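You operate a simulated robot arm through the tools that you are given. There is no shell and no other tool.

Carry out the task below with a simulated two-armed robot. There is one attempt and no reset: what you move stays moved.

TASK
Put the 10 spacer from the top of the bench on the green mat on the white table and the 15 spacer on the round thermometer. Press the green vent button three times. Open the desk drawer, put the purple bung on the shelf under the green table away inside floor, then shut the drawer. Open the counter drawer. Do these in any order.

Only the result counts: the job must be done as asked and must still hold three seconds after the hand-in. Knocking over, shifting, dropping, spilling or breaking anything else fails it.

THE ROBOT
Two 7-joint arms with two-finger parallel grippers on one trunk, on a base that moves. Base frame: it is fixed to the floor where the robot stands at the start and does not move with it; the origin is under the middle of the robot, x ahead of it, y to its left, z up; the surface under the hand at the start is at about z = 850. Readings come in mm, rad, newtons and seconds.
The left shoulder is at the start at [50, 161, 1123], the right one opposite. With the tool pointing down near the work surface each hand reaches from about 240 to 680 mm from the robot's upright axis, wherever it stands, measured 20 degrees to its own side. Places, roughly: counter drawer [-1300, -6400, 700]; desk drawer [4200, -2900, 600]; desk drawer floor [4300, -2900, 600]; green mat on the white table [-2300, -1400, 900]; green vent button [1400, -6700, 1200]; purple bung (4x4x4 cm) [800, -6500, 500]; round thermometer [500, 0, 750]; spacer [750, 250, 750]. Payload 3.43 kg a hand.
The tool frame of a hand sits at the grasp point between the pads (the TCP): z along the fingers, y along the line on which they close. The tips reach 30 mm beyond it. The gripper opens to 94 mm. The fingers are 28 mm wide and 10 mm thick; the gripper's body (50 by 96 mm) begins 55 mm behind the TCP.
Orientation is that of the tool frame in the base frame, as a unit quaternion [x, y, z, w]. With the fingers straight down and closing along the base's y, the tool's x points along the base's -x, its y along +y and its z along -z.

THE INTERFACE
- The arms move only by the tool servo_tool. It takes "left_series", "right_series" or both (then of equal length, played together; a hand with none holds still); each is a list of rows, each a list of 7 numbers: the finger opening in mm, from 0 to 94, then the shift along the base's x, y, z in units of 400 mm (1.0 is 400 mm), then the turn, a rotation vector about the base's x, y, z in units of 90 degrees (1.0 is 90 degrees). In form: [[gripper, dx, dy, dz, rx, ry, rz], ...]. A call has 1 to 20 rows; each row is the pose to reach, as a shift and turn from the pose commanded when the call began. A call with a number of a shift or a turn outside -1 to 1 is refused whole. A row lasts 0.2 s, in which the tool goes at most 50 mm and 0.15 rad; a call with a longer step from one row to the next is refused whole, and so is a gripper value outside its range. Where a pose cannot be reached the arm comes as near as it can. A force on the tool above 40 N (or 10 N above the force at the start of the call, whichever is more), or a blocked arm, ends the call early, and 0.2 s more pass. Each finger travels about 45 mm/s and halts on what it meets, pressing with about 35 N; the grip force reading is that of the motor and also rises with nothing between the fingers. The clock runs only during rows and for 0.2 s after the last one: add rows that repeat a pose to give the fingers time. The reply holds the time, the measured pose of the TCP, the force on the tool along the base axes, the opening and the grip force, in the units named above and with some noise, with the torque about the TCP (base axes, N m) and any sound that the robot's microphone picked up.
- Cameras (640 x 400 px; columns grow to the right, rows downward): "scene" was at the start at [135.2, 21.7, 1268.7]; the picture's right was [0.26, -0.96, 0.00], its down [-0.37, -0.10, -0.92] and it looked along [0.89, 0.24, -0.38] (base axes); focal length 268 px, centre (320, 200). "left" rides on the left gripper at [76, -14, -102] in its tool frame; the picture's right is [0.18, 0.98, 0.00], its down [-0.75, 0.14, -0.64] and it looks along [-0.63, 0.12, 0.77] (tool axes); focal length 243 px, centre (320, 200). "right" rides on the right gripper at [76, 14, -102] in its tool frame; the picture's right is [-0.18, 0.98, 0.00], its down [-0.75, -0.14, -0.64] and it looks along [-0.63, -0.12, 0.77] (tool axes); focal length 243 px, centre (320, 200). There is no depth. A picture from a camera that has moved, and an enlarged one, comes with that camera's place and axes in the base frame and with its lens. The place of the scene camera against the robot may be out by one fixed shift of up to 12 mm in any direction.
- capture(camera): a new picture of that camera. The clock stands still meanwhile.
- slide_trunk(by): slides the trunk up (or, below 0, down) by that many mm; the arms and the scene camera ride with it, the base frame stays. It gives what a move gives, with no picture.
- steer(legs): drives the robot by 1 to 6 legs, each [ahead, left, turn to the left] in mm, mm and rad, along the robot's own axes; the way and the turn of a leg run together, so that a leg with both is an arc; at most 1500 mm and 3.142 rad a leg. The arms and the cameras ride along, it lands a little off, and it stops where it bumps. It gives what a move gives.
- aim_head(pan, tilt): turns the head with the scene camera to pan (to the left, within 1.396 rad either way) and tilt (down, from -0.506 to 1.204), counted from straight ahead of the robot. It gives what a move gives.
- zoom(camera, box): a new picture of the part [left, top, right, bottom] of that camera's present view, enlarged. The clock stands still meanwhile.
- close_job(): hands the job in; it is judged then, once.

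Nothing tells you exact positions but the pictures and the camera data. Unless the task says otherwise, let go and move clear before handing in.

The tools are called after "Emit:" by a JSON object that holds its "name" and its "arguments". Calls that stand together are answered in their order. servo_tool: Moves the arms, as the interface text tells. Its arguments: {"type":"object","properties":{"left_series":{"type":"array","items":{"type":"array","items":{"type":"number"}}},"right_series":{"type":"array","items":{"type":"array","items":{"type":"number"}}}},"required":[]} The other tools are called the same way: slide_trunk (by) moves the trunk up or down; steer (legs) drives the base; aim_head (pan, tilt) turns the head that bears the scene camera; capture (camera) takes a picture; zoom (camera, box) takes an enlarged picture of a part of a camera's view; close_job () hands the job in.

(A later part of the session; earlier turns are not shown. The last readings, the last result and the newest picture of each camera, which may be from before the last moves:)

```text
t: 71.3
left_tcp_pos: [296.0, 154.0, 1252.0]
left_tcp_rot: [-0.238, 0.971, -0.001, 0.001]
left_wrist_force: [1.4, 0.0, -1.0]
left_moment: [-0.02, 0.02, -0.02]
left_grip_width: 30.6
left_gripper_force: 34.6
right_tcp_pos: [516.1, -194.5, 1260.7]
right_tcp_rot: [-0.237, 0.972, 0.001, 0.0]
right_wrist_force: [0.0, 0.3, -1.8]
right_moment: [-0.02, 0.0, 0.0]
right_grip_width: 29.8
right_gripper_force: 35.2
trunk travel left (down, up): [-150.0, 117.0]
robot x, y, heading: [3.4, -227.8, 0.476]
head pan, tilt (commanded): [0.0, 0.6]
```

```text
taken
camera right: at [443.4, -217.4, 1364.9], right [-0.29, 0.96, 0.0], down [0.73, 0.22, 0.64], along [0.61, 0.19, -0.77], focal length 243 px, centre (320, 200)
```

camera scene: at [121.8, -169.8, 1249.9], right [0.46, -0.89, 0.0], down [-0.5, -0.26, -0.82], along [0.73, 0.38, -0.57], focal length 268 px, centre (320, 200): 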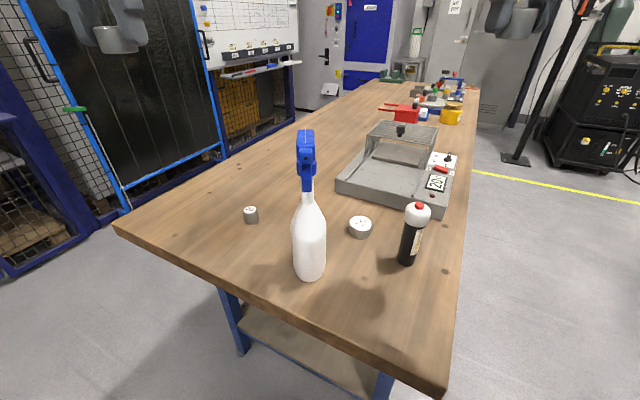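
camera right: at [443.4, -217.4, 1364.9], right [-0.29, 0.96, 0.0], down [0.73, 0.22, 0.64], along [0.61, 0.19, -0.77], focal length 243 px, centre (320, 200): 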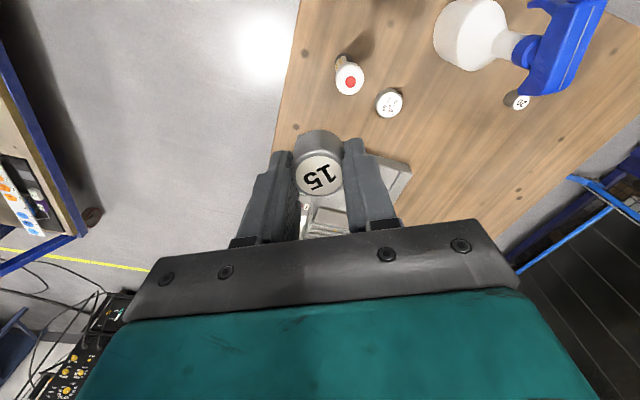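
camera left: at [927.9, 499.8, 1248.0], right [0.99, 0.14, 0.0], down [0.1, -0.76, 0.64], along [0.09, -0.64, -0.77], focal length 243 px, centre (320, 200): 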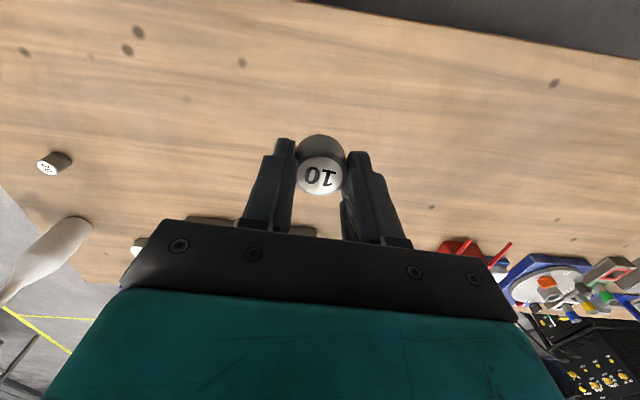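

Emit:
{"name": "servo_tool", "arguments": {"right_series": [[0, 0.02, 0.078, 0, 0, 0, 0], [0, 0.04, 0.156, 0, 0, 0, 0], [0, 0.06, 0.234, -0.05, 0, 0, 0], [0, 0.08, 0.312, -0.1, 0, 0, 0], [0, 0.1, 0.389, -0.15, 0, 0, 0], [0, 0.1, 0.389, -0.25, 0, 0, 0], [0, 0.1, 0.389, -0.35, 0, 0, 0], [0, 0.1, 0.389, -0.45, 0, 0, 0], [0, 0.1, 0.389, -0.45, 0, 0, 0]]}}

Emit:
{"name": "capture", "arguments": {"camera": "right"}}

Emit:
{"name": "capture", "arguments": {"camera": "scene"}}

```text
t: 73.3
left_tcp_pos: [293.8, 153.1, 1253.8]
left_tcp_rot: [-0.238, 0.971, 0.0, 0.001]
left_wrist_force: [0.2, -0.6, -1.0]
left_moment: [0.0, -0.02, 0.01]
left_grip_width: 30.5
left_gripper_force: 34.7
right_tcp_pos: [554.4, -38.4, 1080.9]
right_tcp_rot: [-0.236, 0.972, 0.001, 0.0]
right_wrist_force: [-0.5, 0.5, -1.0]
right_moment: [0.02, 0.02, -0.01]
right_grip_width: 29.5
right_gripper_force: 35.2
right hand out of reach, approached as far as the arm can: row 5
trunk travel left (down, up): [-150.0, 117.0]
robot x, y, heading: [-1.7, -228.5, 0.48]
head pan, tilt (commanded): [0.0, 0.6]
```

```text
taken
camera right: at [481.2, -61.4, 1184.7], right [-0.29, 0.96, 0.0], down [0.73, 0.22, 0.64], along [0.61, 0.19, -0.77], focal length 243 px, centre (320, 200)
```

right: 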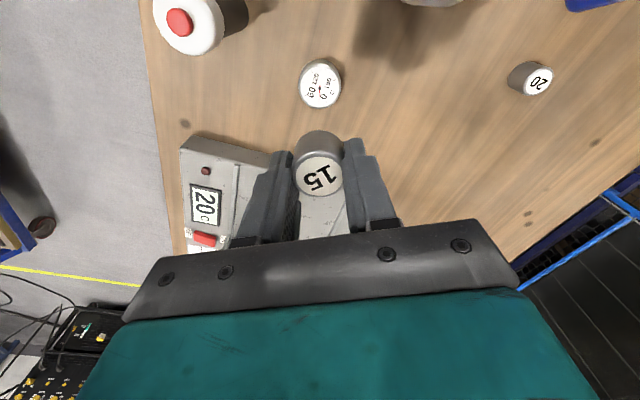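

```text
taken
camera scene: at [121.1, -169.9, 1250.0], right [0.46, -0.89, 0.0], down [-0.5, -0.26, -0.83], along [0.73, 0.38, -0.56], focal length 268 px, centre (320, 200)
```

scene: 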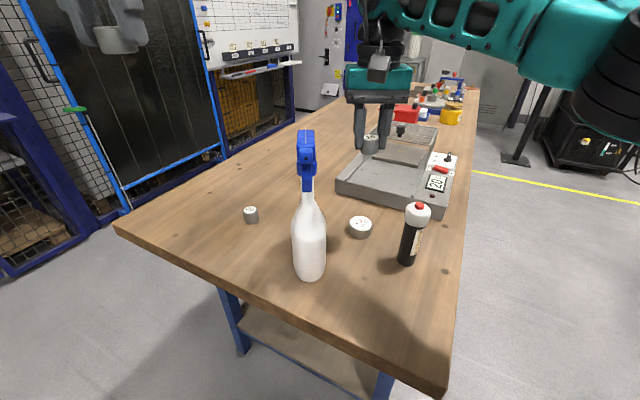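

Emit:
{"name": "zoom", "arguments": {"camera": "scene", "box": [330, 205, 394, 245]}}

Emit:
{"name": "zoom", "arguments": {"camera": "right", "box": [272, 50, 368, 110]}}

```text
10.00 times, centred on (362, 225) of scene
camera zoom: at [121.1, -169.9, 1250.0], right [0.46, -0.89, 0.0], down [-0.5, -0.26, -0.83], along [0.73, 0.38, -0.56], focal length 2676 px, centre (-100, -50)
```

zoom: 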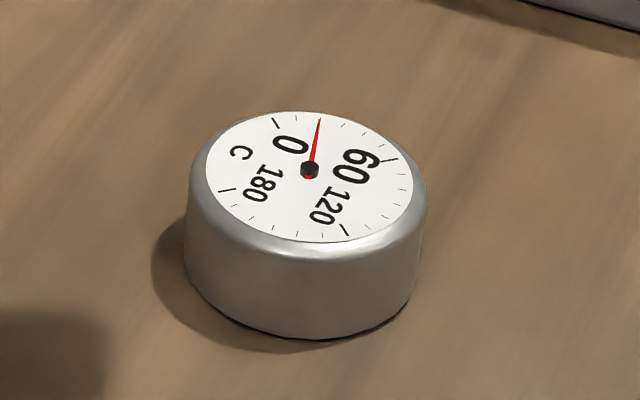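

```text
6.67 times, centred on (320, 80) of right
camera zoom: at [481.2, -61.4, 1184.7], right [-0.29, 0.96, 0.0], down [0.73, 0.22, 0.64], along [0.61, 0.19, -0.77], focal length 1618 px, centre (320, 1000)
```

zoom: 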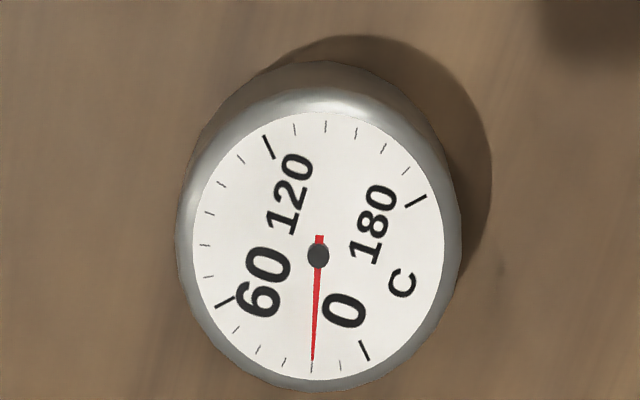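

The thermometer is a flat 52 mm cylinder with its top near z≈878, nearly under the held spacer (about 4 mm further ahead). I correct that and come down partway to re-check.

Emit:
{"name": "servo_tool", "arguments": {"right_series": [[0, 0.005, 0.0025, -0.08, 0, 0, 0], [0, 0.01, 0.005, -0.16, 0, 0, 0], [0, 0.01, 0.005, -0.24, 0, 0, 0], [0, 0.01, 0.005, -0.32, 0, 0, 0], [0, 0.01, 0.005, -0.32, 0, 0, 0]]}}

Emit:
{"name": "capture", "arguments": {"camera": "right"}}

Emit:
{"name": "zoom", "arguments": {"camera": "scene", "box": [280, 140, 440, 240]}}

```text
t: 74.5
left_tcp_pos: [294.8, 153.4, 1252.8]
left_tcp_rot: [-0.237, 0.971, 0.0, 0.001]
left_wrist_force: [-0.2, 0.7, -0.9]
left_moment: [0.0, -0.03, -0.01]
left_grip_width: 30.3
left_gripper_force: 34.9
right_tcp_pos: [558.8, -36.5, 952.5]
right_tcp_rot: [-0.237, 0.972, -0.001, 0.001]
right_wrist_force: [0.4, -0.8, -1.7]
right_moment: [0.01, -0.02, -0.03]
right_grip_width: 29.8
right_gripper_force: 34.8
trunk travel left (down, up): [-150.0, 117.0]
robot x, y, heading: [4.6, -225.6, 0.478]
head pan, tilt (commanded): [0.0, 0.6]
```

```text
taken
camera right: at [485.6, -59.6, 1056.8], right [-0.29, 0.96, 0.0], down [0.73, 0.22, 0.64], along [0.61, 0.19, -0.77], focal length 243 px, centre (320, 200)
```

right: 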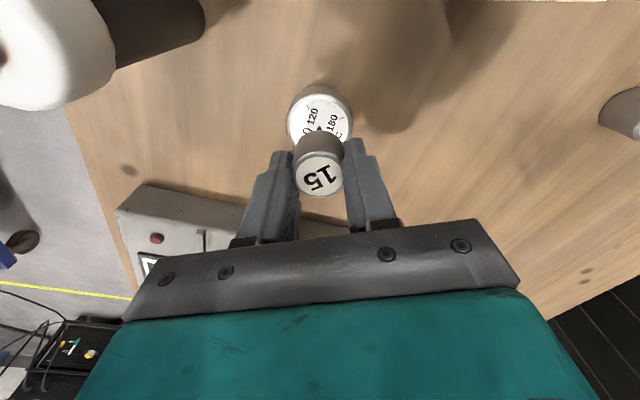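

```text
4.00 times, centred on (360, 190) of scene
camera zoom: at [121.2, -169.9, 1250.0], right [0.46, -0.89, 0.0], down [-0.5, -0.26, -0.83], along [0.73, 0.38, -0.56], focal length 1071 px, centre (160, 240)
```

zoom: 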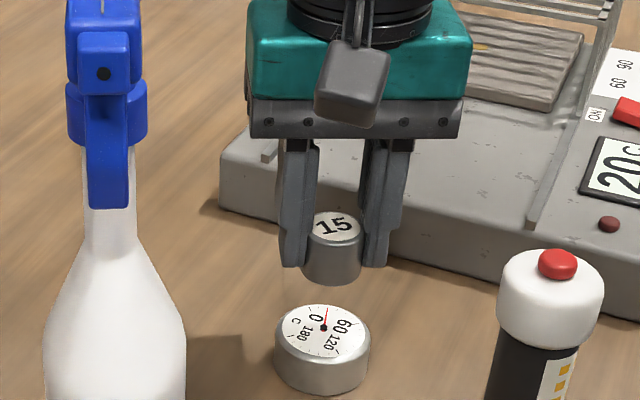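

Emit:
{"name": "zoom", "arguments": {"camera": "right", "box": [256, 70, 384, 150]}}

Emit:
{"name": "zoom", "arguments": {"camera": "scene", "box": [330, 185, 394, 245]}}

```text
5.00 times, centred on (320, 110) of right
camera zoom: at [485.6, -59.6, 1056.8], right [-0.29, 0.96, 0.0], down [0.73, 0.22, 0.64], along [0.61, 0.19, -0.77], focal length 1213 px, centre (320, 650)
```

zoom: 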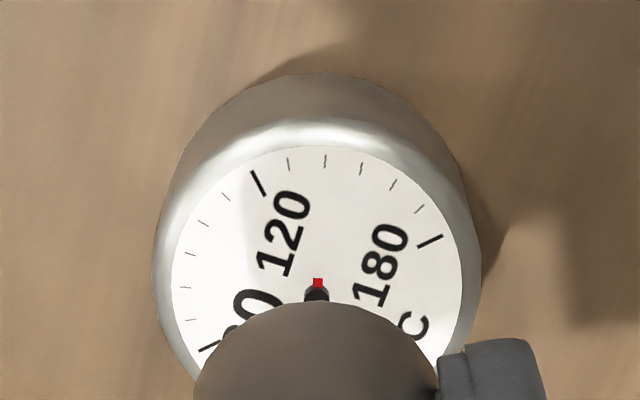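

```text
6.67 times, centred on (362, 215) of scene
camera zoom: at [121.2, -169.9, 1250.0], right [0.46, -0.89, 0.0], down [-0.5, -0.26, -0.83], along [0.73, 0.38, -0.56], focal length 1784 px, centre (40, 100)
```

zoom: 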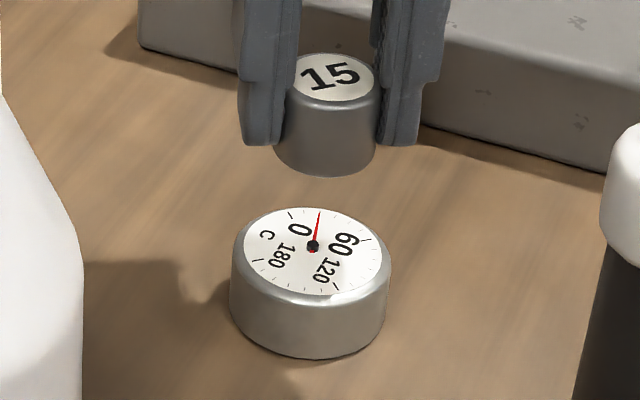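

The spacer is centred over the thermometer within about 1 mm (top near z≈877). I lower it to just above contact, then in small steps while watching the force.

Emit:
{"name": "servo_tool", "arguments": {"right_series": [[0, 0, 0, -0.05, 0, 0, 0], [0, 0, 0, -0.09, 0, 0, 0], [0, 0, 0, -0.1, 0, 0, 0], [0, 0, 0, -0.1, 0, 0, 0]]}}

Emit:
{"name": "servo_tool", "arguments": {"right_series": [[0, 0, 0, -0.005, 0, 0, 0], [0, 0, 0, -0.005, 0, 0, 0]]}}

Emit:
{"name": "zoom", "arguments": {"camera": "scene", "box": [330, 185, 394, 245]}}

Emit:
{"name": "capture", "arguments": {"camera": "right"}}

```text
t: 75.5
left_tcp_pos: [294.8, 153.6, 1252.6]
left_tcp_rot: [-0.237, 0.971, -0.001, 0.001]
left_wrist_force: [0.3, -0.8, -1.4]
left_moment: [-0.01, 0.0, 0.02]
left_grip_width: 30.6
left_gripper_force: 35.7
right_tcp_pos: [561.7, -37.5, 913.0]
right_tcp_rot: [-0.237, 0.972, 0.0, -0.001]
right_wrist_force: [-0.5, -0.1, -2.4]
right_moment: [-0.03, 0.01, 0.0]
right_grip_width: 29.6
right_gripper_force: 35.2
trunk travel left (down, up): [-150.0, 117.0]
robot x, y, heading: [-3.3, -226.7, 0.481]
head pan, tilt (commanded): [0.0, 0.6]
```

```text
t: 76.2
left_tcp_pos: [294.8, 153.2, 1253.8]
left_tcp_rot: [-0.237, 0.972, -0.001, 0.001]
left_wrist_force: [-0.6, -0.8, -1.9]
left_moment: [-0.01, -0.03, 0.01]
left_grip_width: 30.7
left_gripper_force: 35.6
right_tcp_pos: [560.4, -37.5, 911.8]
right_tcp_rot: [-0.236, 0.972, 0.0, -0.001]
right_wrist_force: [0.0, 0.4, -1.8]
right_moment: [0.03, 0.01, 0.02]
right_grip_width: 29.6
right_gripper_force: 34.9
trunk travel left (down, up): [-150.0, 117.0]
robot x, y, heading: [0.9, -223.4, 0.475]
head pan, tilt (commanded): [0.0, 0.6]
```

```text
6.67 times, centred on (362, 215) of scene
camera zoom: at [121.3, -169.9, 1250.0], right [0.46, -0.89, 0.0], down [-0.5, -0.26, -0.82], along [0.73, 0.38, -0.57], focal length 1784 px, centre (40, 100)
```

zoom: 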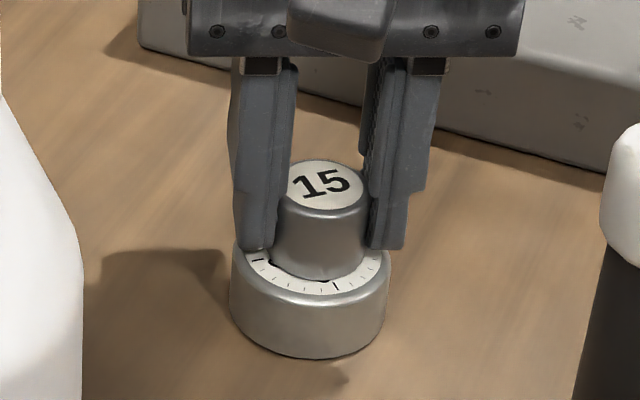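

```text
taken
camera right: at [487.3, -60.2, 1014.8], right [-0.29, 0.96, 0.0], down [0.73, 0.22, 0.64], along [0.61, 0.19, -0.77], focal length 243 px, centre (320, 200)
```

right: 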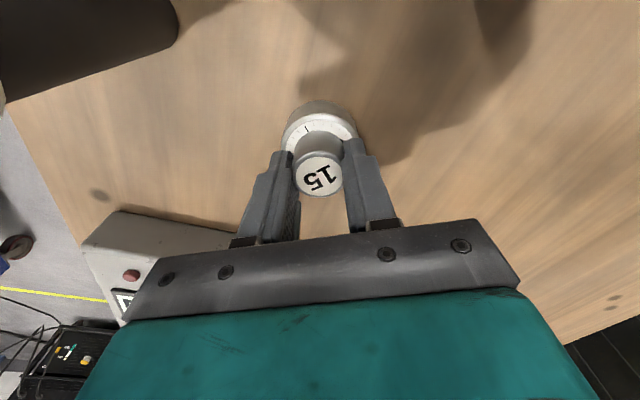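

Emit:
{"name": "servo_tool", "arguments": {"right_series": [[0, 0, 0, -0.005, 0, 0, 0], [0, 0, 0, -0.005, 0, 0, 0]]}}

Emit:
{"name": "servo_tool", "arguments": {"right_series": [[0, 0, 0, -0.005, 0, 0, 0], [0, 0, 0, -0.005, 0, 0, 0]]}}

Emit:
{"name": "zoom", "arguments": {"camera": "scene", "box": [330, 185, 394, 245]}}

```text
t: 76.8
left_tcp_pos: [295.1, 153.2, 1252.3]
left_tcp_rot: [-0.238, 0.971, 0.0, 0.002]
left_wrist_force: [0.6, -0.3, -2.0]
left_moment: [0.03, -0.04, 0.0]
left_grip_width: 30.4
left_gripper_force: 35.1
right_tcp_pos: [560.4, -38.7, 911.1]
right_tcp_rot: [-0.236, 0.972, 0.001, 0.002]
right_wrist_force: [1.8, -0.5, 8.1]
right_moment: [-0.03, -0.07, 0.01]
right_grip_width: 30.0
right_gripper_force: 35.2
trunk travel left (down, up): [-150.0, 117.0]
robot x, y, heading: [4.2, -224.8, 0.477]
head pan, tilt (commanded): [0.0, 0.6]
```

```text
t: 77.3
left_tcp_pos: [292.2, 151.5, 1254.6]
left_tcp_rot: [-0.238, 0.971, 0.0, 0.002]
left_wrist_force: [-0.4, 0.8, -0.6]
left_moment: [-0.01, -0.01, 0.03]
left_grip_width: 30.6
left_gripper_force: 34.7
right_tcp_pos: [559.5, -37.4, 910.8]
right_tcp_rot: [-0.236, 0.972, 0.001, 0.003]
right_wrist_force: [3.4, 0.1, 23.2]
right_moment: [0.0, -0.2, 0.01]
right_grip_width: 30.0
right_gripper_force: 34.7
trunk travel left (down, up): [-150.0, 117.0]
robot x, y, heading: [-4.0, -225.9, 0.477]
head pan, tilt (commanded): [0.0, 0.6]
```

```text
6.67 times, centred on (362, 215) of scene
camera zoom: at [119.5, -170.6, 1250.5], right [0.46, -0.89, 0.0], down [-0.5, -0.26, -0.83], along [0.73, 0.38, -0.56], focal length 1784 px, centre (40, 100)
```

zoom: 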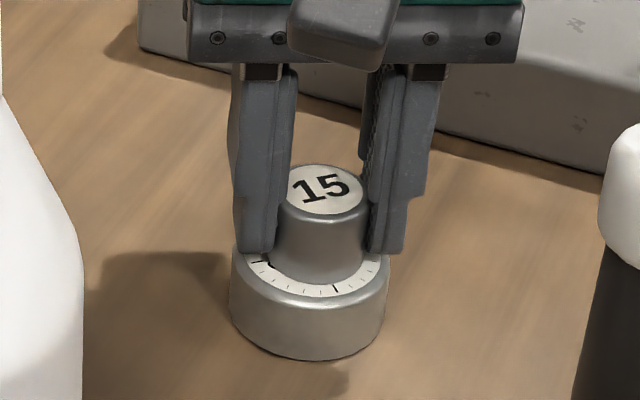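

It is in contact (23 N). I ease off the load, open the fingers, and rise straight up.

Emit:
{"name": "servo_tool", "arguments": {"right_series": [[0, 0, 0, 0.005, 0, 0, 0], [0, 0, 0, 0.005, 0, 0, 0]]}}

Emit:
{"name": "servo_tool", "arguments": {"right_series": [[35, 0, 0, 0, 0, 0, 0], [45, 0, 0, 0, 0, 0, 0], [60, 0, 0, 0, 0, 0, 0], [70, 0, 0, 0, 0, 0, 0], [70, 0, 0, 0, 0, 0, 0]]}}

Emit:
{"name": "servo_tool", "arguments": {"right_series": [[70, 0, 0, 0.05, 0, 0, 0], [70, 0, 0, 0.15, 0, 0, 0], [70, 0, 0, 0.25, 0, 0, 0], [70, 0, 0, 0.35, 0, 0, 0], [70, 0, 0, 0.45, 0, 0, 0], [70, 0, 0, 0.45, 0, 0, 0]]}}

Emit:
{"name": "capture", "arguments": {"camera": "right"}}

Emit:
{"name": "zoom", "arguments": {"camera": "scene", "box": [280, 140, 440, 240]}}

```text
t: 78.0
left_tcp_pos: [294.4, 153.3, 1252.8]
left_tcp_rot: [-0.237, 0.971, -0.001, 0.003]
left_wrist_force: [0.2, -0.6, -1.7]
left_moment: [0.0, 0.01, -0.04]
left_grip_width: 30.5
left_gripper_force: 35.2
right_tcp_pos: [559.6, -38.7, 912.0]
right_tcp_rot: [-0.237, 0.972, 0.001, 0.002]
right_wrist_force: [3.0, 3.0, 17.5]
right_moment: [0.16, -0.22, 0.0]
right_grip_width: 29.8
right_gripper_force: 34.8
trunk travel left (down, up): [-150.0, 117.0]
robot x, y, heading: [-4.0, -228.1, 0.475]
head pan, tilt (commanded): [0.0, 0.6]
```

```text
t: 79.2
left_tcp_pos: [295.5, 153.0, 1253.0]
left_tcp_rot: [-0.238, 0.971, -0.001, 0.0]
left_wrist_force: [-0.5, 0.3, -0.5]
left_moment: [-0.01, 0.01, 0.01]
left_grip_width: 30.6
left_gripper_force: 35.3
right_tcp_pos: [561.5, -37.7, 908.9]
right_tcp_rot: [-0.237, 0.972, 0.0, 0.0]
right_wrist_force: [-0.1, -0.1, 0.0]
right_moment: [-0.01, 0.03, 0.0]
right_grip_width: 70.0
right_gripper_force: 0.0
trunk travel left (down, up): [-150.0, 117.0]
robot x, y, heading: [4.8, -230.6, 0.48]
head pan, tilt (commanded): [0.0, 0.6]
```

```text
t: 80.5
left_tcp_pos: [295.9, 153.4, 1252.8]
left_tcp_rot: [-0.238, 0.971, -0.001, 0.002]
left_wrist_force: [0.2, 0.3, -1.9]
left_moment: [-0.01, -0.01, -0.01]
left_grip_width: 30.1
left_gripper_force: 35.1
right_tcp_pos: [562.6, -37.8, 1087.1]
right_tcp_rot: [-0.237, 0.971, 0.0, 0.0]
right_wrist_force: [-0.1, -0.2, -0.2]
right_moment: [0.0, -0.04, -0.01]
right_grip_width: 69.8
right_gripper_force: 0.1
trunk travel left (down, up): [-150.0, 117.0]
robot x, y, heading: [-1.8, -224.1, 0.485]
head pan, tilt (commanded): [0.0, 0.6]
```

```text
taken
camera right: at [487.7, -59.0, 1191.1], right [-0.29, 0.96, 0.0], down [0.73, 0.22, 0.64], along [0.61, 0.19, -0.77], focal length 243 px, centre (320, 200)
```

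right: 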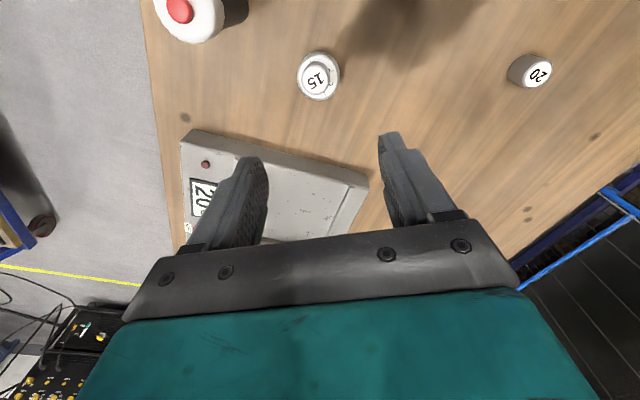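

```text
4.00 times, centred on (360, 190) of scene
camera zoom: at [121.4, -170.0, 1249.9], right [0.46, -0.89, 0.0], down [-0.5, -0.26, -0.82], along [0.73, 0.38, -0.57], focal length 1071 px, centre (160, 240)
```

zoom: 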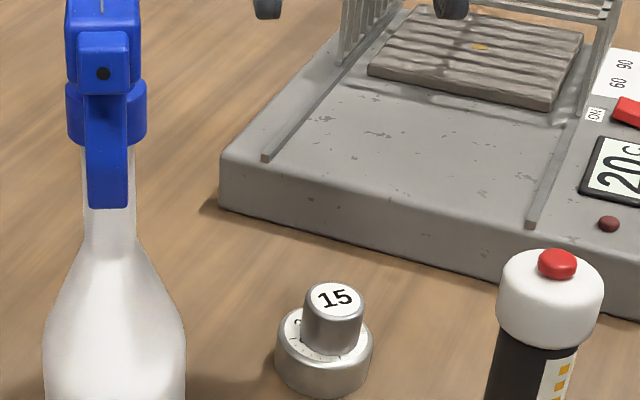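

The 15 spacer now stands on the round thermometer, stable. I retract the right hand, back away from the bench and head for the white table with the 10 spacer in the left hand.

Emit:
{"name": "servo_tool", "arguments": {"right_series": [[70, -0.015, -0.03, 0.08, 0, 0, 0], [70, -0.03, -0.08, 0.17, 0, 0, 0], [70, -0.045, -0.15, 0.25, 0, 0, 0], [70, -0.06, -0.23, 0.33, 0, 0, 0], [70, -0.08, -0.31, 0.38, 0, 0, 0], [70, -0.1, -0.39, 0.43, 0, 0, 0]]}}

Emit:
{"name": "steer", "arguments": {"legs": [[-500, 0, 0]]}}

Emit:
{"name": "aim_head", "arguments": {"pan": -1.39, "tilt": 0.3}}

Emit:
{"name": "capture", "arguments": {"camera": "scene"}}

```text
t: 82.0
left_tcp_pos: [295.1, 152.8, 1252.3]
left_tcp_rot: [-0.237, 0.971, 0.0, 0.001]
left_wrist_force: [-0.6, -0.9, -1.0]
left_moment: [0.01, -0.03, 0.03]
left_grip_width: 30.2
left_gripper_force: 34.4
right_tcp_pos: [518.1, -194.0, 1261.6]
right_tcp_rot: [-0.237, 0.972, 0.001, 0.0]
right_wrist_force: [-0.7, -0.4, 0.4]
right_moment: [0.01, -0.01, -0.03]
right_grip_width: 69.9
right_gripper_force: 0.0
trunk travel left (down, up): [-150.0, 117.0]
robot x, y, heading: [-0.4, -225.6, 0.48]
head pan, tilt (commanded): [0.0, 0.6]
```

```text
t: 84.9
left_tcp_pos: [-144.4, -75.7, 1253.8]
left_tcp_rot: [-0.236, 0.972, -0.001, 0.001]
left_wrist_force: [-0.1, -0.1, -0.5]
left_moment: [0.02, 0.0, -0.03]
left_grip_width: 30.3
left_gripper_force: 35.3
right_tcp_pos: [78.1, -423.7, 1261.6]
right_tcp_rot: [-0.233, 0.972, 0.0, 0.001]
right_wrist_force: [-0.5, 0.4, 0.5]
right_moment: [-0.02, -0.03, -0.01]
right_grip_width: 70.0
right_gripper_force: 0.2
trunk travel left (down, up): [-150.0, 117.0]
robot x, y, heading: [-440.4, -451.3, 0.475]
head pan, tilt (commanded): [0.0, 0.6]
```

```text
t: 86.4
left_tcp_pos: [-143.5, -76.1, 1251.9]
left_tcp_rot: [-0.235, 0.972, 0.0, 0.001]
left_wrist_force: [0.3, -0.3, -1.0]
left_moment: [-0.01, 0.02, 0.04]
left_grip_width: 30.3
left_gripper_force: 34.9
right_tcp_pos: [78.3, -422.6, 1261.6]
right_tcp_rot: [-0.233, 0.972, 0.0, 0.0]
right_wrist_force: [0.6, -0.8, -0.2]
right_moment: [0.01, 0.03, 0.01]
right_grip_width: 70.1
right_gripper_force: 0.0
trunk travel left (down, up): [-150.0, 117.0]
robot x, y, heading: [-438.2, -452.4, 0.472]
head pan, tilt (commanded): [-1.389, 0.3]
```

```text
taken
camera scene: at [-341.6, -512.2, 1277.5], right [-0.79, -0.61, 0.0], down [-0.18, 0.23, -0.96], along [0.58, -0.76, -0.3], focal length 268 px, centre (320, 200)
```

scene: 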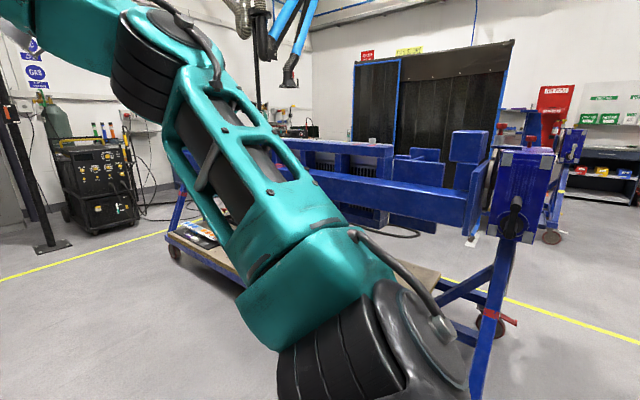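

Emit:
{"name": "steer", "arguments": {"legs": [[0, 0, 2.67]]}}

Emit:
{"name": "aim_head", "arguments": {"pan": 0.0, "tilt": 0.3}}

Emit:
{"name": "capture", "arguments": {"camera": "scene"}}

Emit:
{"name": "aim_head", "arguments": {"pan": 0.9, "tilt": 0.3}}

Emit:
{"name": "capture", "arguments": {"camera": "scene"}}

```text
t: 93.1
left_tcp_pos: [-873.5, -661.2, 1252.4]
left_tcp_rot: [1.0, 0.006, -0.001, 0.0]
left_wrist_force: [0.0, 0.0, -1.4]
left_moment: [0.01, 0.02, 0.02]
left_grip_width: 30.0
left_gripper_force: 34.3
right_tcp_pos: [-917.4, -252.2, 1261.7]
right_tcp_rot: [1.0, 0.005, -0.001, 0.0]
right_wrist_force: [-0.4, -0.2, 0.2]
right_moment: [0.01, 0.01, -0.01]
right_grip_width: 70.0
right_gripper_force: 0.0
trunk travel left (down, up): [-150.0, 117.0]
robot x, y, heading: [-438.3, -451.2, -3.129]
head pan, tilt (commanded): [-1.389, 0.3]
```

```text
t: 94.7
left_tcp_pos: [-873.8, -660.6, 1253.2]
left_tcp_rot: [1.0, 0.007, -0.001, 0.0]
left_wrist_force: [-0.4, -0.1, -1.6]
left_moment: [0.03, -0.01, -0.03]
left_grip_width: 29.8
left_gripper_force: 34.9
right_tcp_pos: [-917.1, -250.0, 1261.8]
right_tcp_rot: [1.0, 0.006, 0.0, 0.0]
right_wrist_force: [-0.5, 0.3, 0.3]
right_moment: [0.0, 0.02, 0.03]
right_grip_width: 70.0
right_gripper_force: 0.0
trunk travel left (down, up): [-150.0, 117.0]
robot x, y, heading: [-440.3, -453.6, -3.13]
head pan, tilt (commanded): [0.0, 0.3]
```

```text
taken
camera scene: at [-567.6, -458.0, 1277.5], right [-0.01, 1.0, 0.0], down [0.3, 0.0, -0.96], along [-0.96, -0.01, -0.3], focal length 268 px, centre (320, 200)
```

scene: 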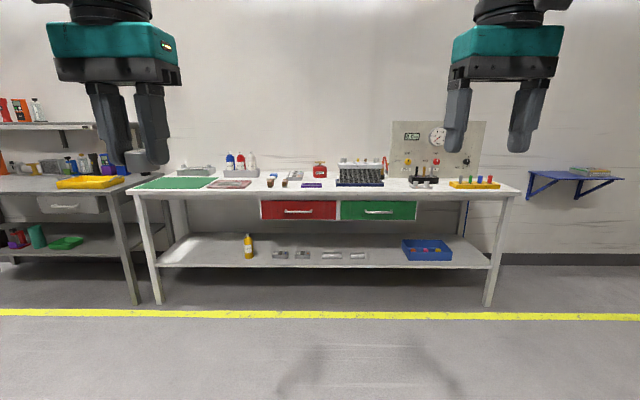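

```text
t: 95.8
left_tcp_pos: [-872.9, -660.5, 1251.9]
left_tcp_rot: [1.0, 0.006, 0.0, -0.001]
left_wrist_force: [-0.3, -0.1, -1.9]
left_moment: [0.01, 0.0, -0.04]
left_grip_width: 29.9
left_gripper_force: 34.7
right_tcp_pos: [-917.9, -250.8, 1261.1]
right_tcp_rot: [1.0, 0.006, -0.001, 0.0]
right_wrist_force: [-0.5, -0.8, -0.2]
right_moment: [0.01, 0.0, 0.02]
right_grip_width: 69.9
right_gripper_force: 0.1
trunk travel left (down, up): [-150.0, 117.0]
robot x, y, heading: [-442.7, -457.6, -3.126]
head pan, tilt (commanded): [0.901, 0.3]
```

```text
taken
camera scene: at [-531.5, -530.8, 1277.5], right [-0.79, 0.61, 0.0], down [0.18, 0.23, -0.96], along [-0.59, -0.76, -0.3], focal length 268 px, centre (320, 200)
```

scene: 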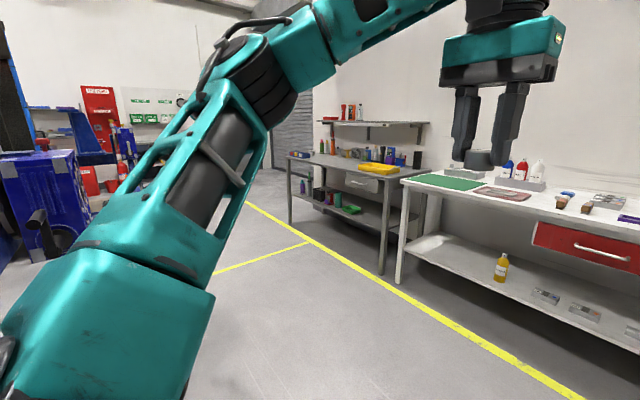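

The white table stands along the far wall with the green mat at its left end, at about [-2115, -1350, 900]. I drive to stand in front of it.

Emit:
{"name": "zoom", "arguments": {"camera": "scene", "box": [380, 140, 560, 260]}}

Emit:
{"name": "steer", "arguments": {"legs": [[1000, 0, 0], [0, 680, 0]]}}

Emit:
{"name": "aim_head", "arguments": {"pan": 0.35, "tilt": 0.6}}

Emit:
{"name": "capture", "arguments": {"camera": "scene"}}

Emit:
{"name": "capture", "arguments": {"camera": "left"}}

```text
3.33 times, centred on (470, 200) of scene
camera zoom: at [-531.5, -530.8, 1277.5], right [-0.79, 0.61, 0.0], down [0.18, 0.23, -0.96], along [-0.59, -0.76, -0.3], focal length 892 px, centre (-180, 200)
```

zoom: 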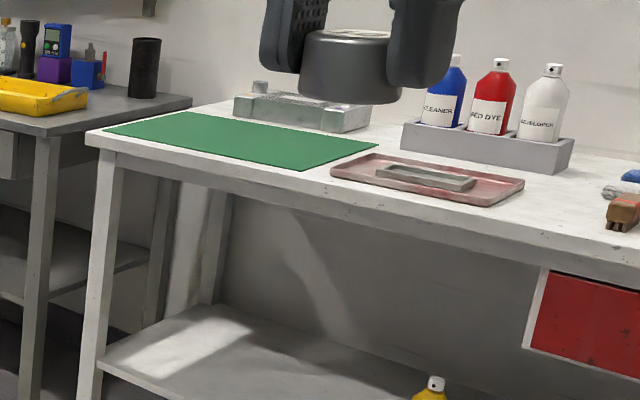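

```text
t: 107.0
left_tcp_pos: [-1828.5, -1386.1, 1253.7]
left_tcp_rot: [1.0, 0.018, -0.001, 0.0]
left_wrist_force: [0.6, -0.2, -1.4]
left_moment: [-0.03, 0.01, 0.02]
left_grip_width: 29.8
left_gripper_force: 34.9
right_tcp_pos: [-1881.8, -978.3, 1260.4]
right_tcp_rot: [1.0, 0.018, 0.0, 0.001]
right_wrist_force: [-0.5, -0.1, 0.6]
right_moment: [-0.03, -0.01, -0.01]
right_grip_width: 70.0
right_gripper_force: 0.0
trunk travel left (down, up): [-150.0, 117.0]
robot x, y, heading: [-1400.6, -1171.6, -3.109]
head pan, tilt (commanded): [0.901, 0.3]
```

```text
t: 108.0
left_tcp_pos: [-1828.2, -1386.0, 1253.4]
left_tcp_rot: [1.0, 0.018, -0.002, -0.001]
left_wrist_force: [-0.1, 0.9, -1.2]
left_moment: [-0.02, 0.0, -0.02]
left_grip_width: 29.7
left_gripper_force: 35.2
right_tcp_pos: [-1882.1, -977.0, 1261.9]
right_tcp_rot: [1.0, 0.017, 0.0, 0.0]
right_wrist_force: [-0.5, 0.5, 0.0]
right_moment: [-0.02, 0.0, -0.04]
right_grip_width: 69.9
right_gripper_force: 0.2
trunk travel left (down, up): [-150.0, 117.0]
robot x, y, heading: [-1402.7, -1166.4, -3.104]
head pan, tilt (commanded): [0.351, 0.6]
```

```text
taken
camera scene: at [-1516.4, -1206.1, 1250.0], right [-0.38, 0.93, 0.0], down [0.52, 0.21, -0.83], along [-0.76, -0.31, -0.56], focal length 268 px, centre (320, 200)
```

scene: 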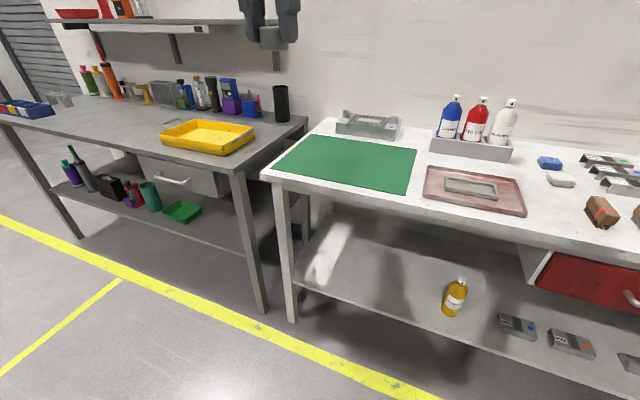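

```text
taken
camera left: at [-1754.1, -1369.0, 1354.8], right [0.22, -0.98, 0.0], down [-0.75, -0.17, 0.64], along [-0.63, -0.14, -0.77], focal length 243 px, centre (320, 200)
```

left: 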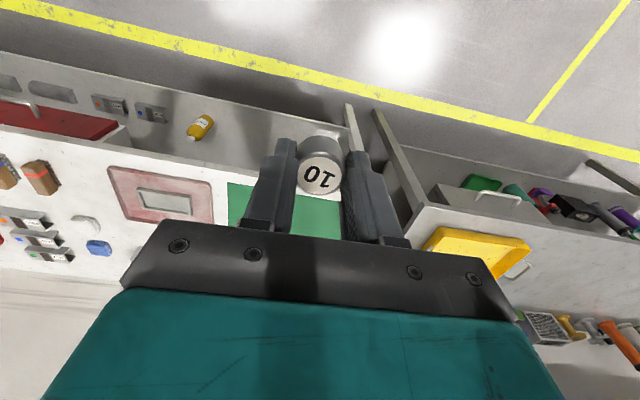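

Comparing views, the table top is at z≈850 and the mat spans about x -2180..-2490, y -1220..-1660. I move closer so the left hand can set the spacer near the mat's middle.

Emit:
{"name": "steer", "arguments": {"legs": [[370, 40, 0]]}}

Emit:
{"name": "capture", "arguments": {"camera": "scene"}}

Emit:
{"name": "capture", "arguments": {"camera": "left"}}

```text
t: 110.4
left_tcp_pos: [-2198.1, -1439.9, 1252.2]
left_tcp_rot: [1.0, 0.02, -0.001, -0.001]
left_wrist_force: [-1.0, -0.6, -1.4]
left_moment: [0.02, 0.01, 0.01]
left_grip_width: 29.6
left_gripper_force: 34.9
right_tcp_pos: [-2252.9, -1032.3, 1261.0]
right_tcp_rot: [1.0, 0.018, 0.0, 0.001]
right_wrist_force: [-0.9, 1.2, -0.7]
right_moment: [0.03, 0.02, -0.01]
right_grip_width: 69.9
right_gripper_force: 0.0
trunk travel left (down, up): [-150.0, 117.0]
robot x, y, heading: [-1767.7, -1223.7, -3.108]
head pan, tilt (commanded): [0.351, 0.6]
```

```text
taken
camera scene: at [-1886.7, -1259.8, 1249.9], right [-0.38, 0.93, 0.0], down [0.52, 0.21, -0.82], along [-0.76, -0.31, -0.57], focal length 268 px, centre (320, 200)
```

scene: 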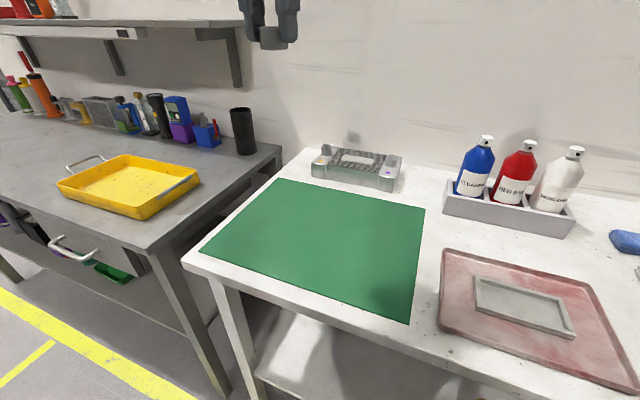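

```text
taken
camera left: at [-2124.0, -1423.3, 1354.7], right [0.22, -0.97, 0.0], down [-0.75, -0.17, 0.64], along [-0.63, -0.14, -0.77], focal length 243 px, centre (320, 200)
```

left: 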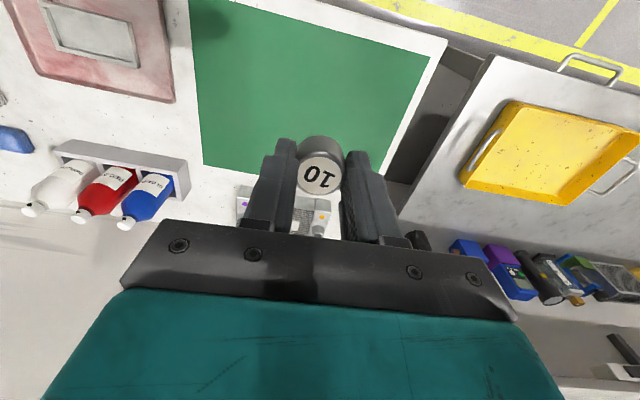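

Emit:
{"name": "servo_tool", "arguments": {"left_series": [[0, -0.02, 0.003, -0.09, 0, 0, 0], [0, -0.04, 0.006, -0.18, 0, 0, 0], [0, -0.06, 0.009, -0.27, 0, 0, 0], [0, -0.08, 0.012, -0.36, 0, 0, 0], [0, -0.1, 0.015, -0.45, 0, 0, 0], [0, -0.12, 0.018, -0.54, 0, 0, 0], [0, -0.14, 0.021, -0.63, 0, 0, 0], [0, -0.16, 0.024, -0.72, 0, 0, 0], [0, -0.18, 0.025, -0.82, 0, 0, 0], [0, -0.18, 0.025, -0.82, 0, 0, 0]]}}

Emit:
{"name": "capture", "arguments": {"camera": "left"}}

Emit:
{"name": "capture", "arguments": {"camera": "scene"}}

```text
t: 112.6
left_tcp_pos: [-2266.0, -1433.1, 927.2]
left_tcp_rot: [1.0, 0.02, -0.002, -0.002]
left_wrist_force: [-0.2, -0.6, -1.1]
left_moment: [0.04, -0.01, -0.03]
left_grip_width: 29.7
left_gripper_force: 35.3
left hand out of reach, approached as far as the arm can: row 9, 10
right_tcp_pos: [-2252.2, -1033.2, 1262.1]
right_tcp_rot: [1.0, 0.019, -0.001, -0.001]
right_wrist_force: [0.1, 0.2, 0.5]
right_moment: [0.0, -0.02, 0.03]
right_grip_width: 70.1
right_gripper_force: 0.0
trunk travel left (down, up): [-150.0, 117.0]
robot x, y, heading: [-1770.5, -1223.2, -3.104]
head pan, tilt (commanded): [0.351, 0.6]
```

```text
taken
camera left: at [-2190.7, -1417.5, 1027.7], right [0.22, -0.97, 0.0], down [-0.74, -0.17, 0.64], along [-0.63, -0.14, -0.76], focal length 243 px, centre (320, 200)
```

left: 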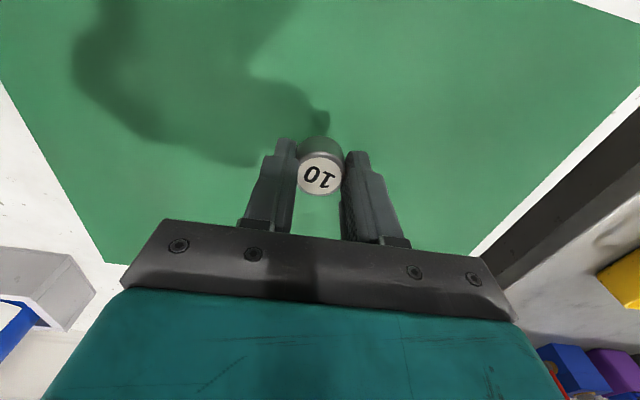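

```text
taken
camera scene: at [-1886.3, -1259.7, 1250.0], right [-0.38, 0.93, 0.0], down [0.52, 0.21, -0.83], along [-0.76, -0.31, -0.56], focal length 268 px, centre (320, 200)
```

scene: 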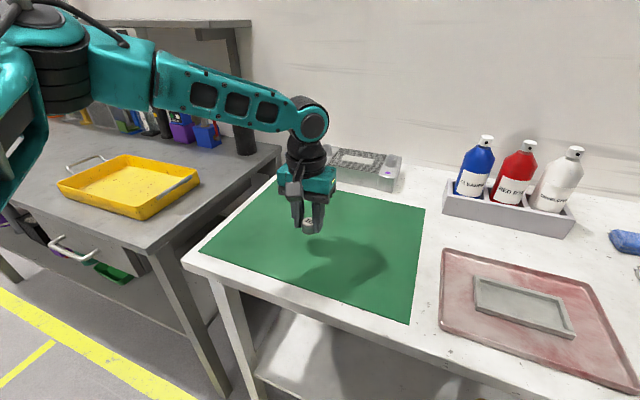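

Emit:
{"name": "servo_tool", "arguments": {"left_series": [[0, 0.04, 0, -0.03, 0, 0, 0], [0, 0.08, 0, -0.05, 0, 0, 0], [0, 0.08, 0, -0.07, 0, 0, 0], [0, 0.08, 0, -0.07, 0, 0, 0]]}}

Emit:
{"name": "capture", "arguments": {"camera": "left"}}

Emit:
{"name": "zoom", "arguments": {"camera": "scene", "box": [260, 180, 380, 280]}}

```text
t: 113.6
left_tcp_pos: [-2232.9, -1433.1, 899.1]
left_tcp_rot: [1.0, 0.02, -0.001, -0.001]
left_wrist_force: [0.8, 0.3, -1.6]
left_moment: [0.01, 0.04, -0.02]
left_grip_width: 29.8
left_gripper_force: 34.9
right_tcp_pos: [-2253.4, -1032.9, 1261.4]
right_tcp_rot: [1.0, 0.019, 0.0, 0.001]
right_wrist_force: [-0.2, 1.0, -1.0]
right_moment: [0.01, 0.02, 0.02]
right_grip_width: 70.3
right_gripper_force: 0.0
trunk travel left (down, up): [-150.0, 117.0]
robot x, y, heading: [-1767.8, -1223.2, -3.099]
head pan, tilt (commanded): [0.351, 0.6]
```

```text
taken
camera left: at [-2159.1, -1416.3, 1000.7], right [0.22, -0.97, 0.0], down [-0.75, -0.17, 0.64], along [-0.63, -0.14, -0.77], focal length 243 px, centre (320, 200)
```

left: 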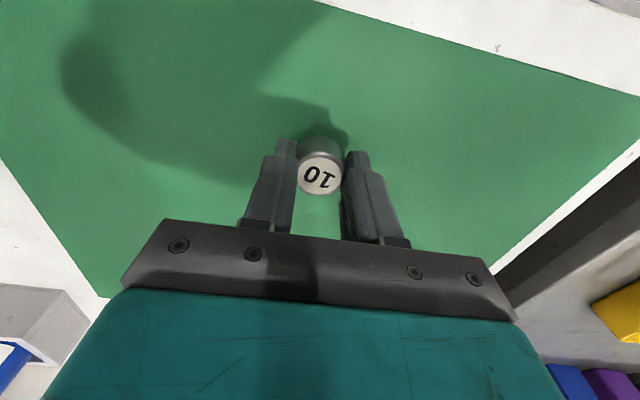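

```text
4.00 times, centred on (320, 230) of scene
camera zoom: at [-1886.2, -1259.7, 1250.0], right [-0.38, 0.93, 0.0], down [0.52, 0.21, -0.83], along [-0.76, -0.31, -0.56], focal length 1071 px, centre (320, 80)
```

zoom: 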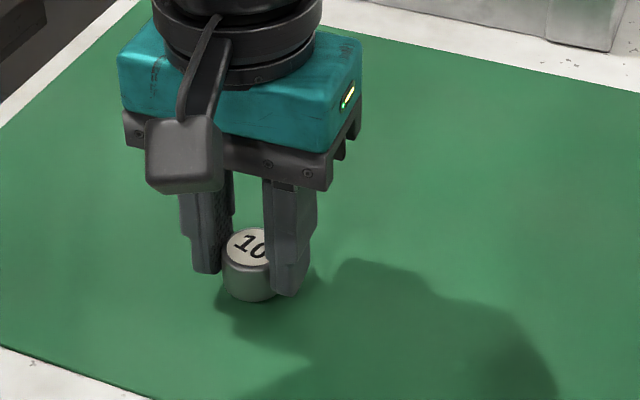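

Emit:
{"name": "servo_tool", "arguments": {"left_series": [[0, 0, 0, -0.01, 0, 0, 0], [0, 0, 0, -0.02, 0, 0, 0], [0, 0, 0, -0.02, 0, 0, 0]]}}

Emit:
{"name": "servo_tool", "arguments": {"left_series": [[0, 0, 0, -0.005, 0, 0, 0], [0, 0, 0, -0.005, 0, 0, 0]]}}

Emit:
{"name": "servo_tool", "arguments": {"left_series": [[0, 0, 0, -0.005, 0, 0, 0], [0, 0, 0, -0.005, 0, 0, 0]]}}

```text
t: 114.4
left_tcp_pos: [-2231.6, -1433.2, 891.5]
left_tcp_rot: [1.0, 0.02, -0.001, -0.001]
left_wrist_force: [-0.5, 0.4, -0.8]
left_moment: [-0.01, -0.01, -0.01]
left_grip_width: 29.6
left_gripper_force: 34.5
right_tcp_pos: [-2252.1, -1031.2, 1261.4]
right_tcp_rot: [1.0, 0.018, 0.0, 0.0]
right_wrist_force: [1.2, -0.4, -0.1]
right_moment: [-0.01, 0.01, 0.01]
right_grip_width: 70.3
right_gripper_force: 0.0
trunk travel left (down, up): [-150.0, 117.0]
robot x, y, heading: [-1768.0, -1223.8, -3.104]
head pan, tilt (commanded): [0.351, 0.6]
```

```text
t: 115.0
left_tcp_pos: [-2233.2, -1433.1, 889.4]
left_tcp_rot: [1.0, 0.021, -0.002, -0.001]
left_wrist_force: [2.0, -2.1, 6.8]
left_moment: [-0.11, -0.14, 0.01]
left_grip_width: 29.7
left_gripper_force: 34.8
right_tcp_pos: [-2252.2, -1033.3, 1262.0]
right_tcp_rot: [1.0, 0.019, -0.001, 0.001]
right_wrist_force: [0.1, -0.2, 0.1]
right_moment: [0.02, 0.01, 0.0]
right_grip_width: 70.0
right_gripper_force: 0.1
trunk travel left (down, up): [-150.0, 117.0]
robot x, y, heading: [-1767.1, -1222.8, -3.102]
head pan, tilt (commanded): [0.351, 0.6]
```

```text
t: 115.6
left_tcp_pos: [-2232.2, -1432.8, 889.3]
left_tcp_rot: [1.0, 0.02, -0.004, 0.0]
left_wrist_force: [2.9, -4.2, 22.2]
left_moment: [-0.21, -0.33, -0.02]
left_grip_width: 29.6
left_gripper_force: 35.2
right_tcp_pos: [-2249.9, -1032.0, 1263.9]
right_tcp_rot: [1.0, 0.019, -0.001, 0.001]
right_wrist_force: [0.0, 0.1, 0.1]
right_moment: [0.03, 0.03, -0.06]
right_grip_width: 70.0
right_gripper_force: 0.0
trunk travel left (down, up): [-150.0, 117.0]
robot x, y, heading: [-1768.9, -1221.6, -3.109]
head pan, tilt (commanded): [0.351, 0.6]
```

Contact with the mat (22 N). I ease off, open, and rise.

Emit:
{"name": "servo_tool", "arguments": {"left_series": [[0, 0, 0, 0.004, 0, 0, 0], [0, 0, 0, 0.004, 0, 0, 0]]}}

Emit:
{"name": "servo_tool", "arguments": {"left_series": [[35, 0, 0, 0, 0, 0, 0], [45, 0, 0, 0, 0, 0, 0], [60, 0, 0, 0, 0, 0, 0], [70, 0, 0, 0, 0, 0, 0], [70, 0, 0, 0, 0, 0, 0]]}}

Emit:
{"name": "servo_tool", "arguments": {"left_series": [[70, 0, 0, 0.05, 0, 0, 0], [70, 0, 0, 0.15, 0, 0, 0], [70, 0, 0, 0.25, 0, 0, 0], [70, 0.02, 0, 0.35, 0, 0, 0], [70, 0.05, 0, 0.45, 0, 0, 0], [70, 0.08, 0, 0.55, 0, 0, 0], [70, 0.1, 0, 0.65, 0, 0, 0]]}}

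Emit:
{"name": "capture", "arguments": {"camera": "scene"}}

Emit:
{"name": "capture", "arguments": {"camera": "left"}}

```text
t: 116.2
left_tcp_pos: [-2232.6, -1434.1, 888.4]
left_tcp_rot: [1.0, 0.019, -0.002, -0.001]
left_wrist_force: [2.1, -1.2, 13.8]
left_moment: [0.03, -0.14, 0.02]
left_grip_width: 29.7
left_gripper_force: 35.0
right_tcp_pos: [-2251.4, -1031.5, 1261.2]
right_tcp_rot: [1.0, 0.018, -0.001, 0.002]
right_wrist_force: [-0.1, -0.6, 0.0]
right_moment: [0.0, -0.02, 0.01]
right_grip_width: 69.9
right_gripper_force: 0.1
trunk travel left (down, up): [-150.0, 117.0]
robot x, y, heading: [-1771.9, -1219.1, -3.107]
head pan, tilt (commanded): [0.351, 0.6]
```

```text
t: 117.4
left_tcp_pos: [-2233.4, -1433.0, 890.1]
left_tcp_rot: [1.0, 0.02, -0.002, 0.0]
left_wrist_force: [-0.6, -0.3, -0.3]
left_moment: [-0.02, -0.03, -0.03]
left_grip_width: 69.9
left_gripper_force: 0.2
right_tcp_pos: [-2251.9, -1032.2, 1261.7]
right_tcp_rot: [1.0, 0.018, 0.0, -0.001]
right_wrist_force: [-0.4, 0.2, -0.2]
right_moment: [0.04, 0.01, 0.01]
right_grip_width: 70.1
right_gripper_force: 0.0
trunk travel left (down, up): [-150.0, 117.0]
robot x, y, heading: [-1769.7, -1224.8, -3.099]
head pan, tilt (commanded): [0.351, 0.6]
```

```text
t: 119.0
left_tcp_pos: [-2190.8, -1433.0, 1150.4]
left_tcp_rot: [1.0, 0.019, -0.002, 0.0]
left_wrist_force: [0.3, 0.5, 0.3]
left_moment: [0.03, 0.01, 0.01]
left_grip_width: 70.2
left_gripper_force: 0.1
right_tcp_pos: [-2251.9, -1032.6, 1261.7]
right_tcp_rot: [1.0, 0.019, 0.0, 0.001]
right_wrist_force: [0.3, -0.3, 0.0]
right_moment: [-0.01, -0.01, 0.01]
right_grip_width: 70.0
right_gripper_force: 0.1
trunk travel left (down, up): [-150.0, 117.0]
robot x, y, heading: [-1770.4, -1224.2, -3.103]
head pan, tilt (commanded): [0.351, 0.6]
```

```text
taken
camera scene: at [-1885.8, -1259.6, 1250.0], right [-0.38, 0.93, 0.0], down [0.52, 0.21, -0.83], along [-0.76, -0.31, -0.56], focal length 268 px, centre (320, 200)
```

scene: 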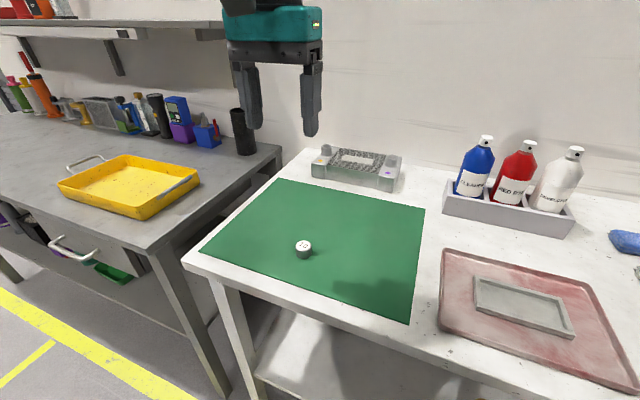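

```text
taken
camera left: at [-2116.6, -1416.0, 1253.2], right [0.22, -0.97, 0.0], down [-0.75, -0.17, 0.64], along [-0.63, -0.14, -0.77], focal length 243 px, centre (320, 200)
```

left: 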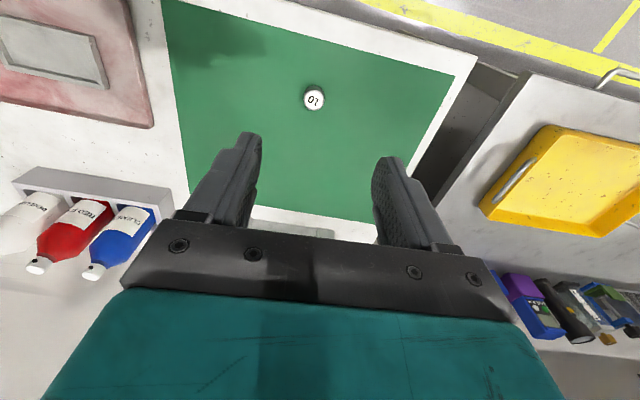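

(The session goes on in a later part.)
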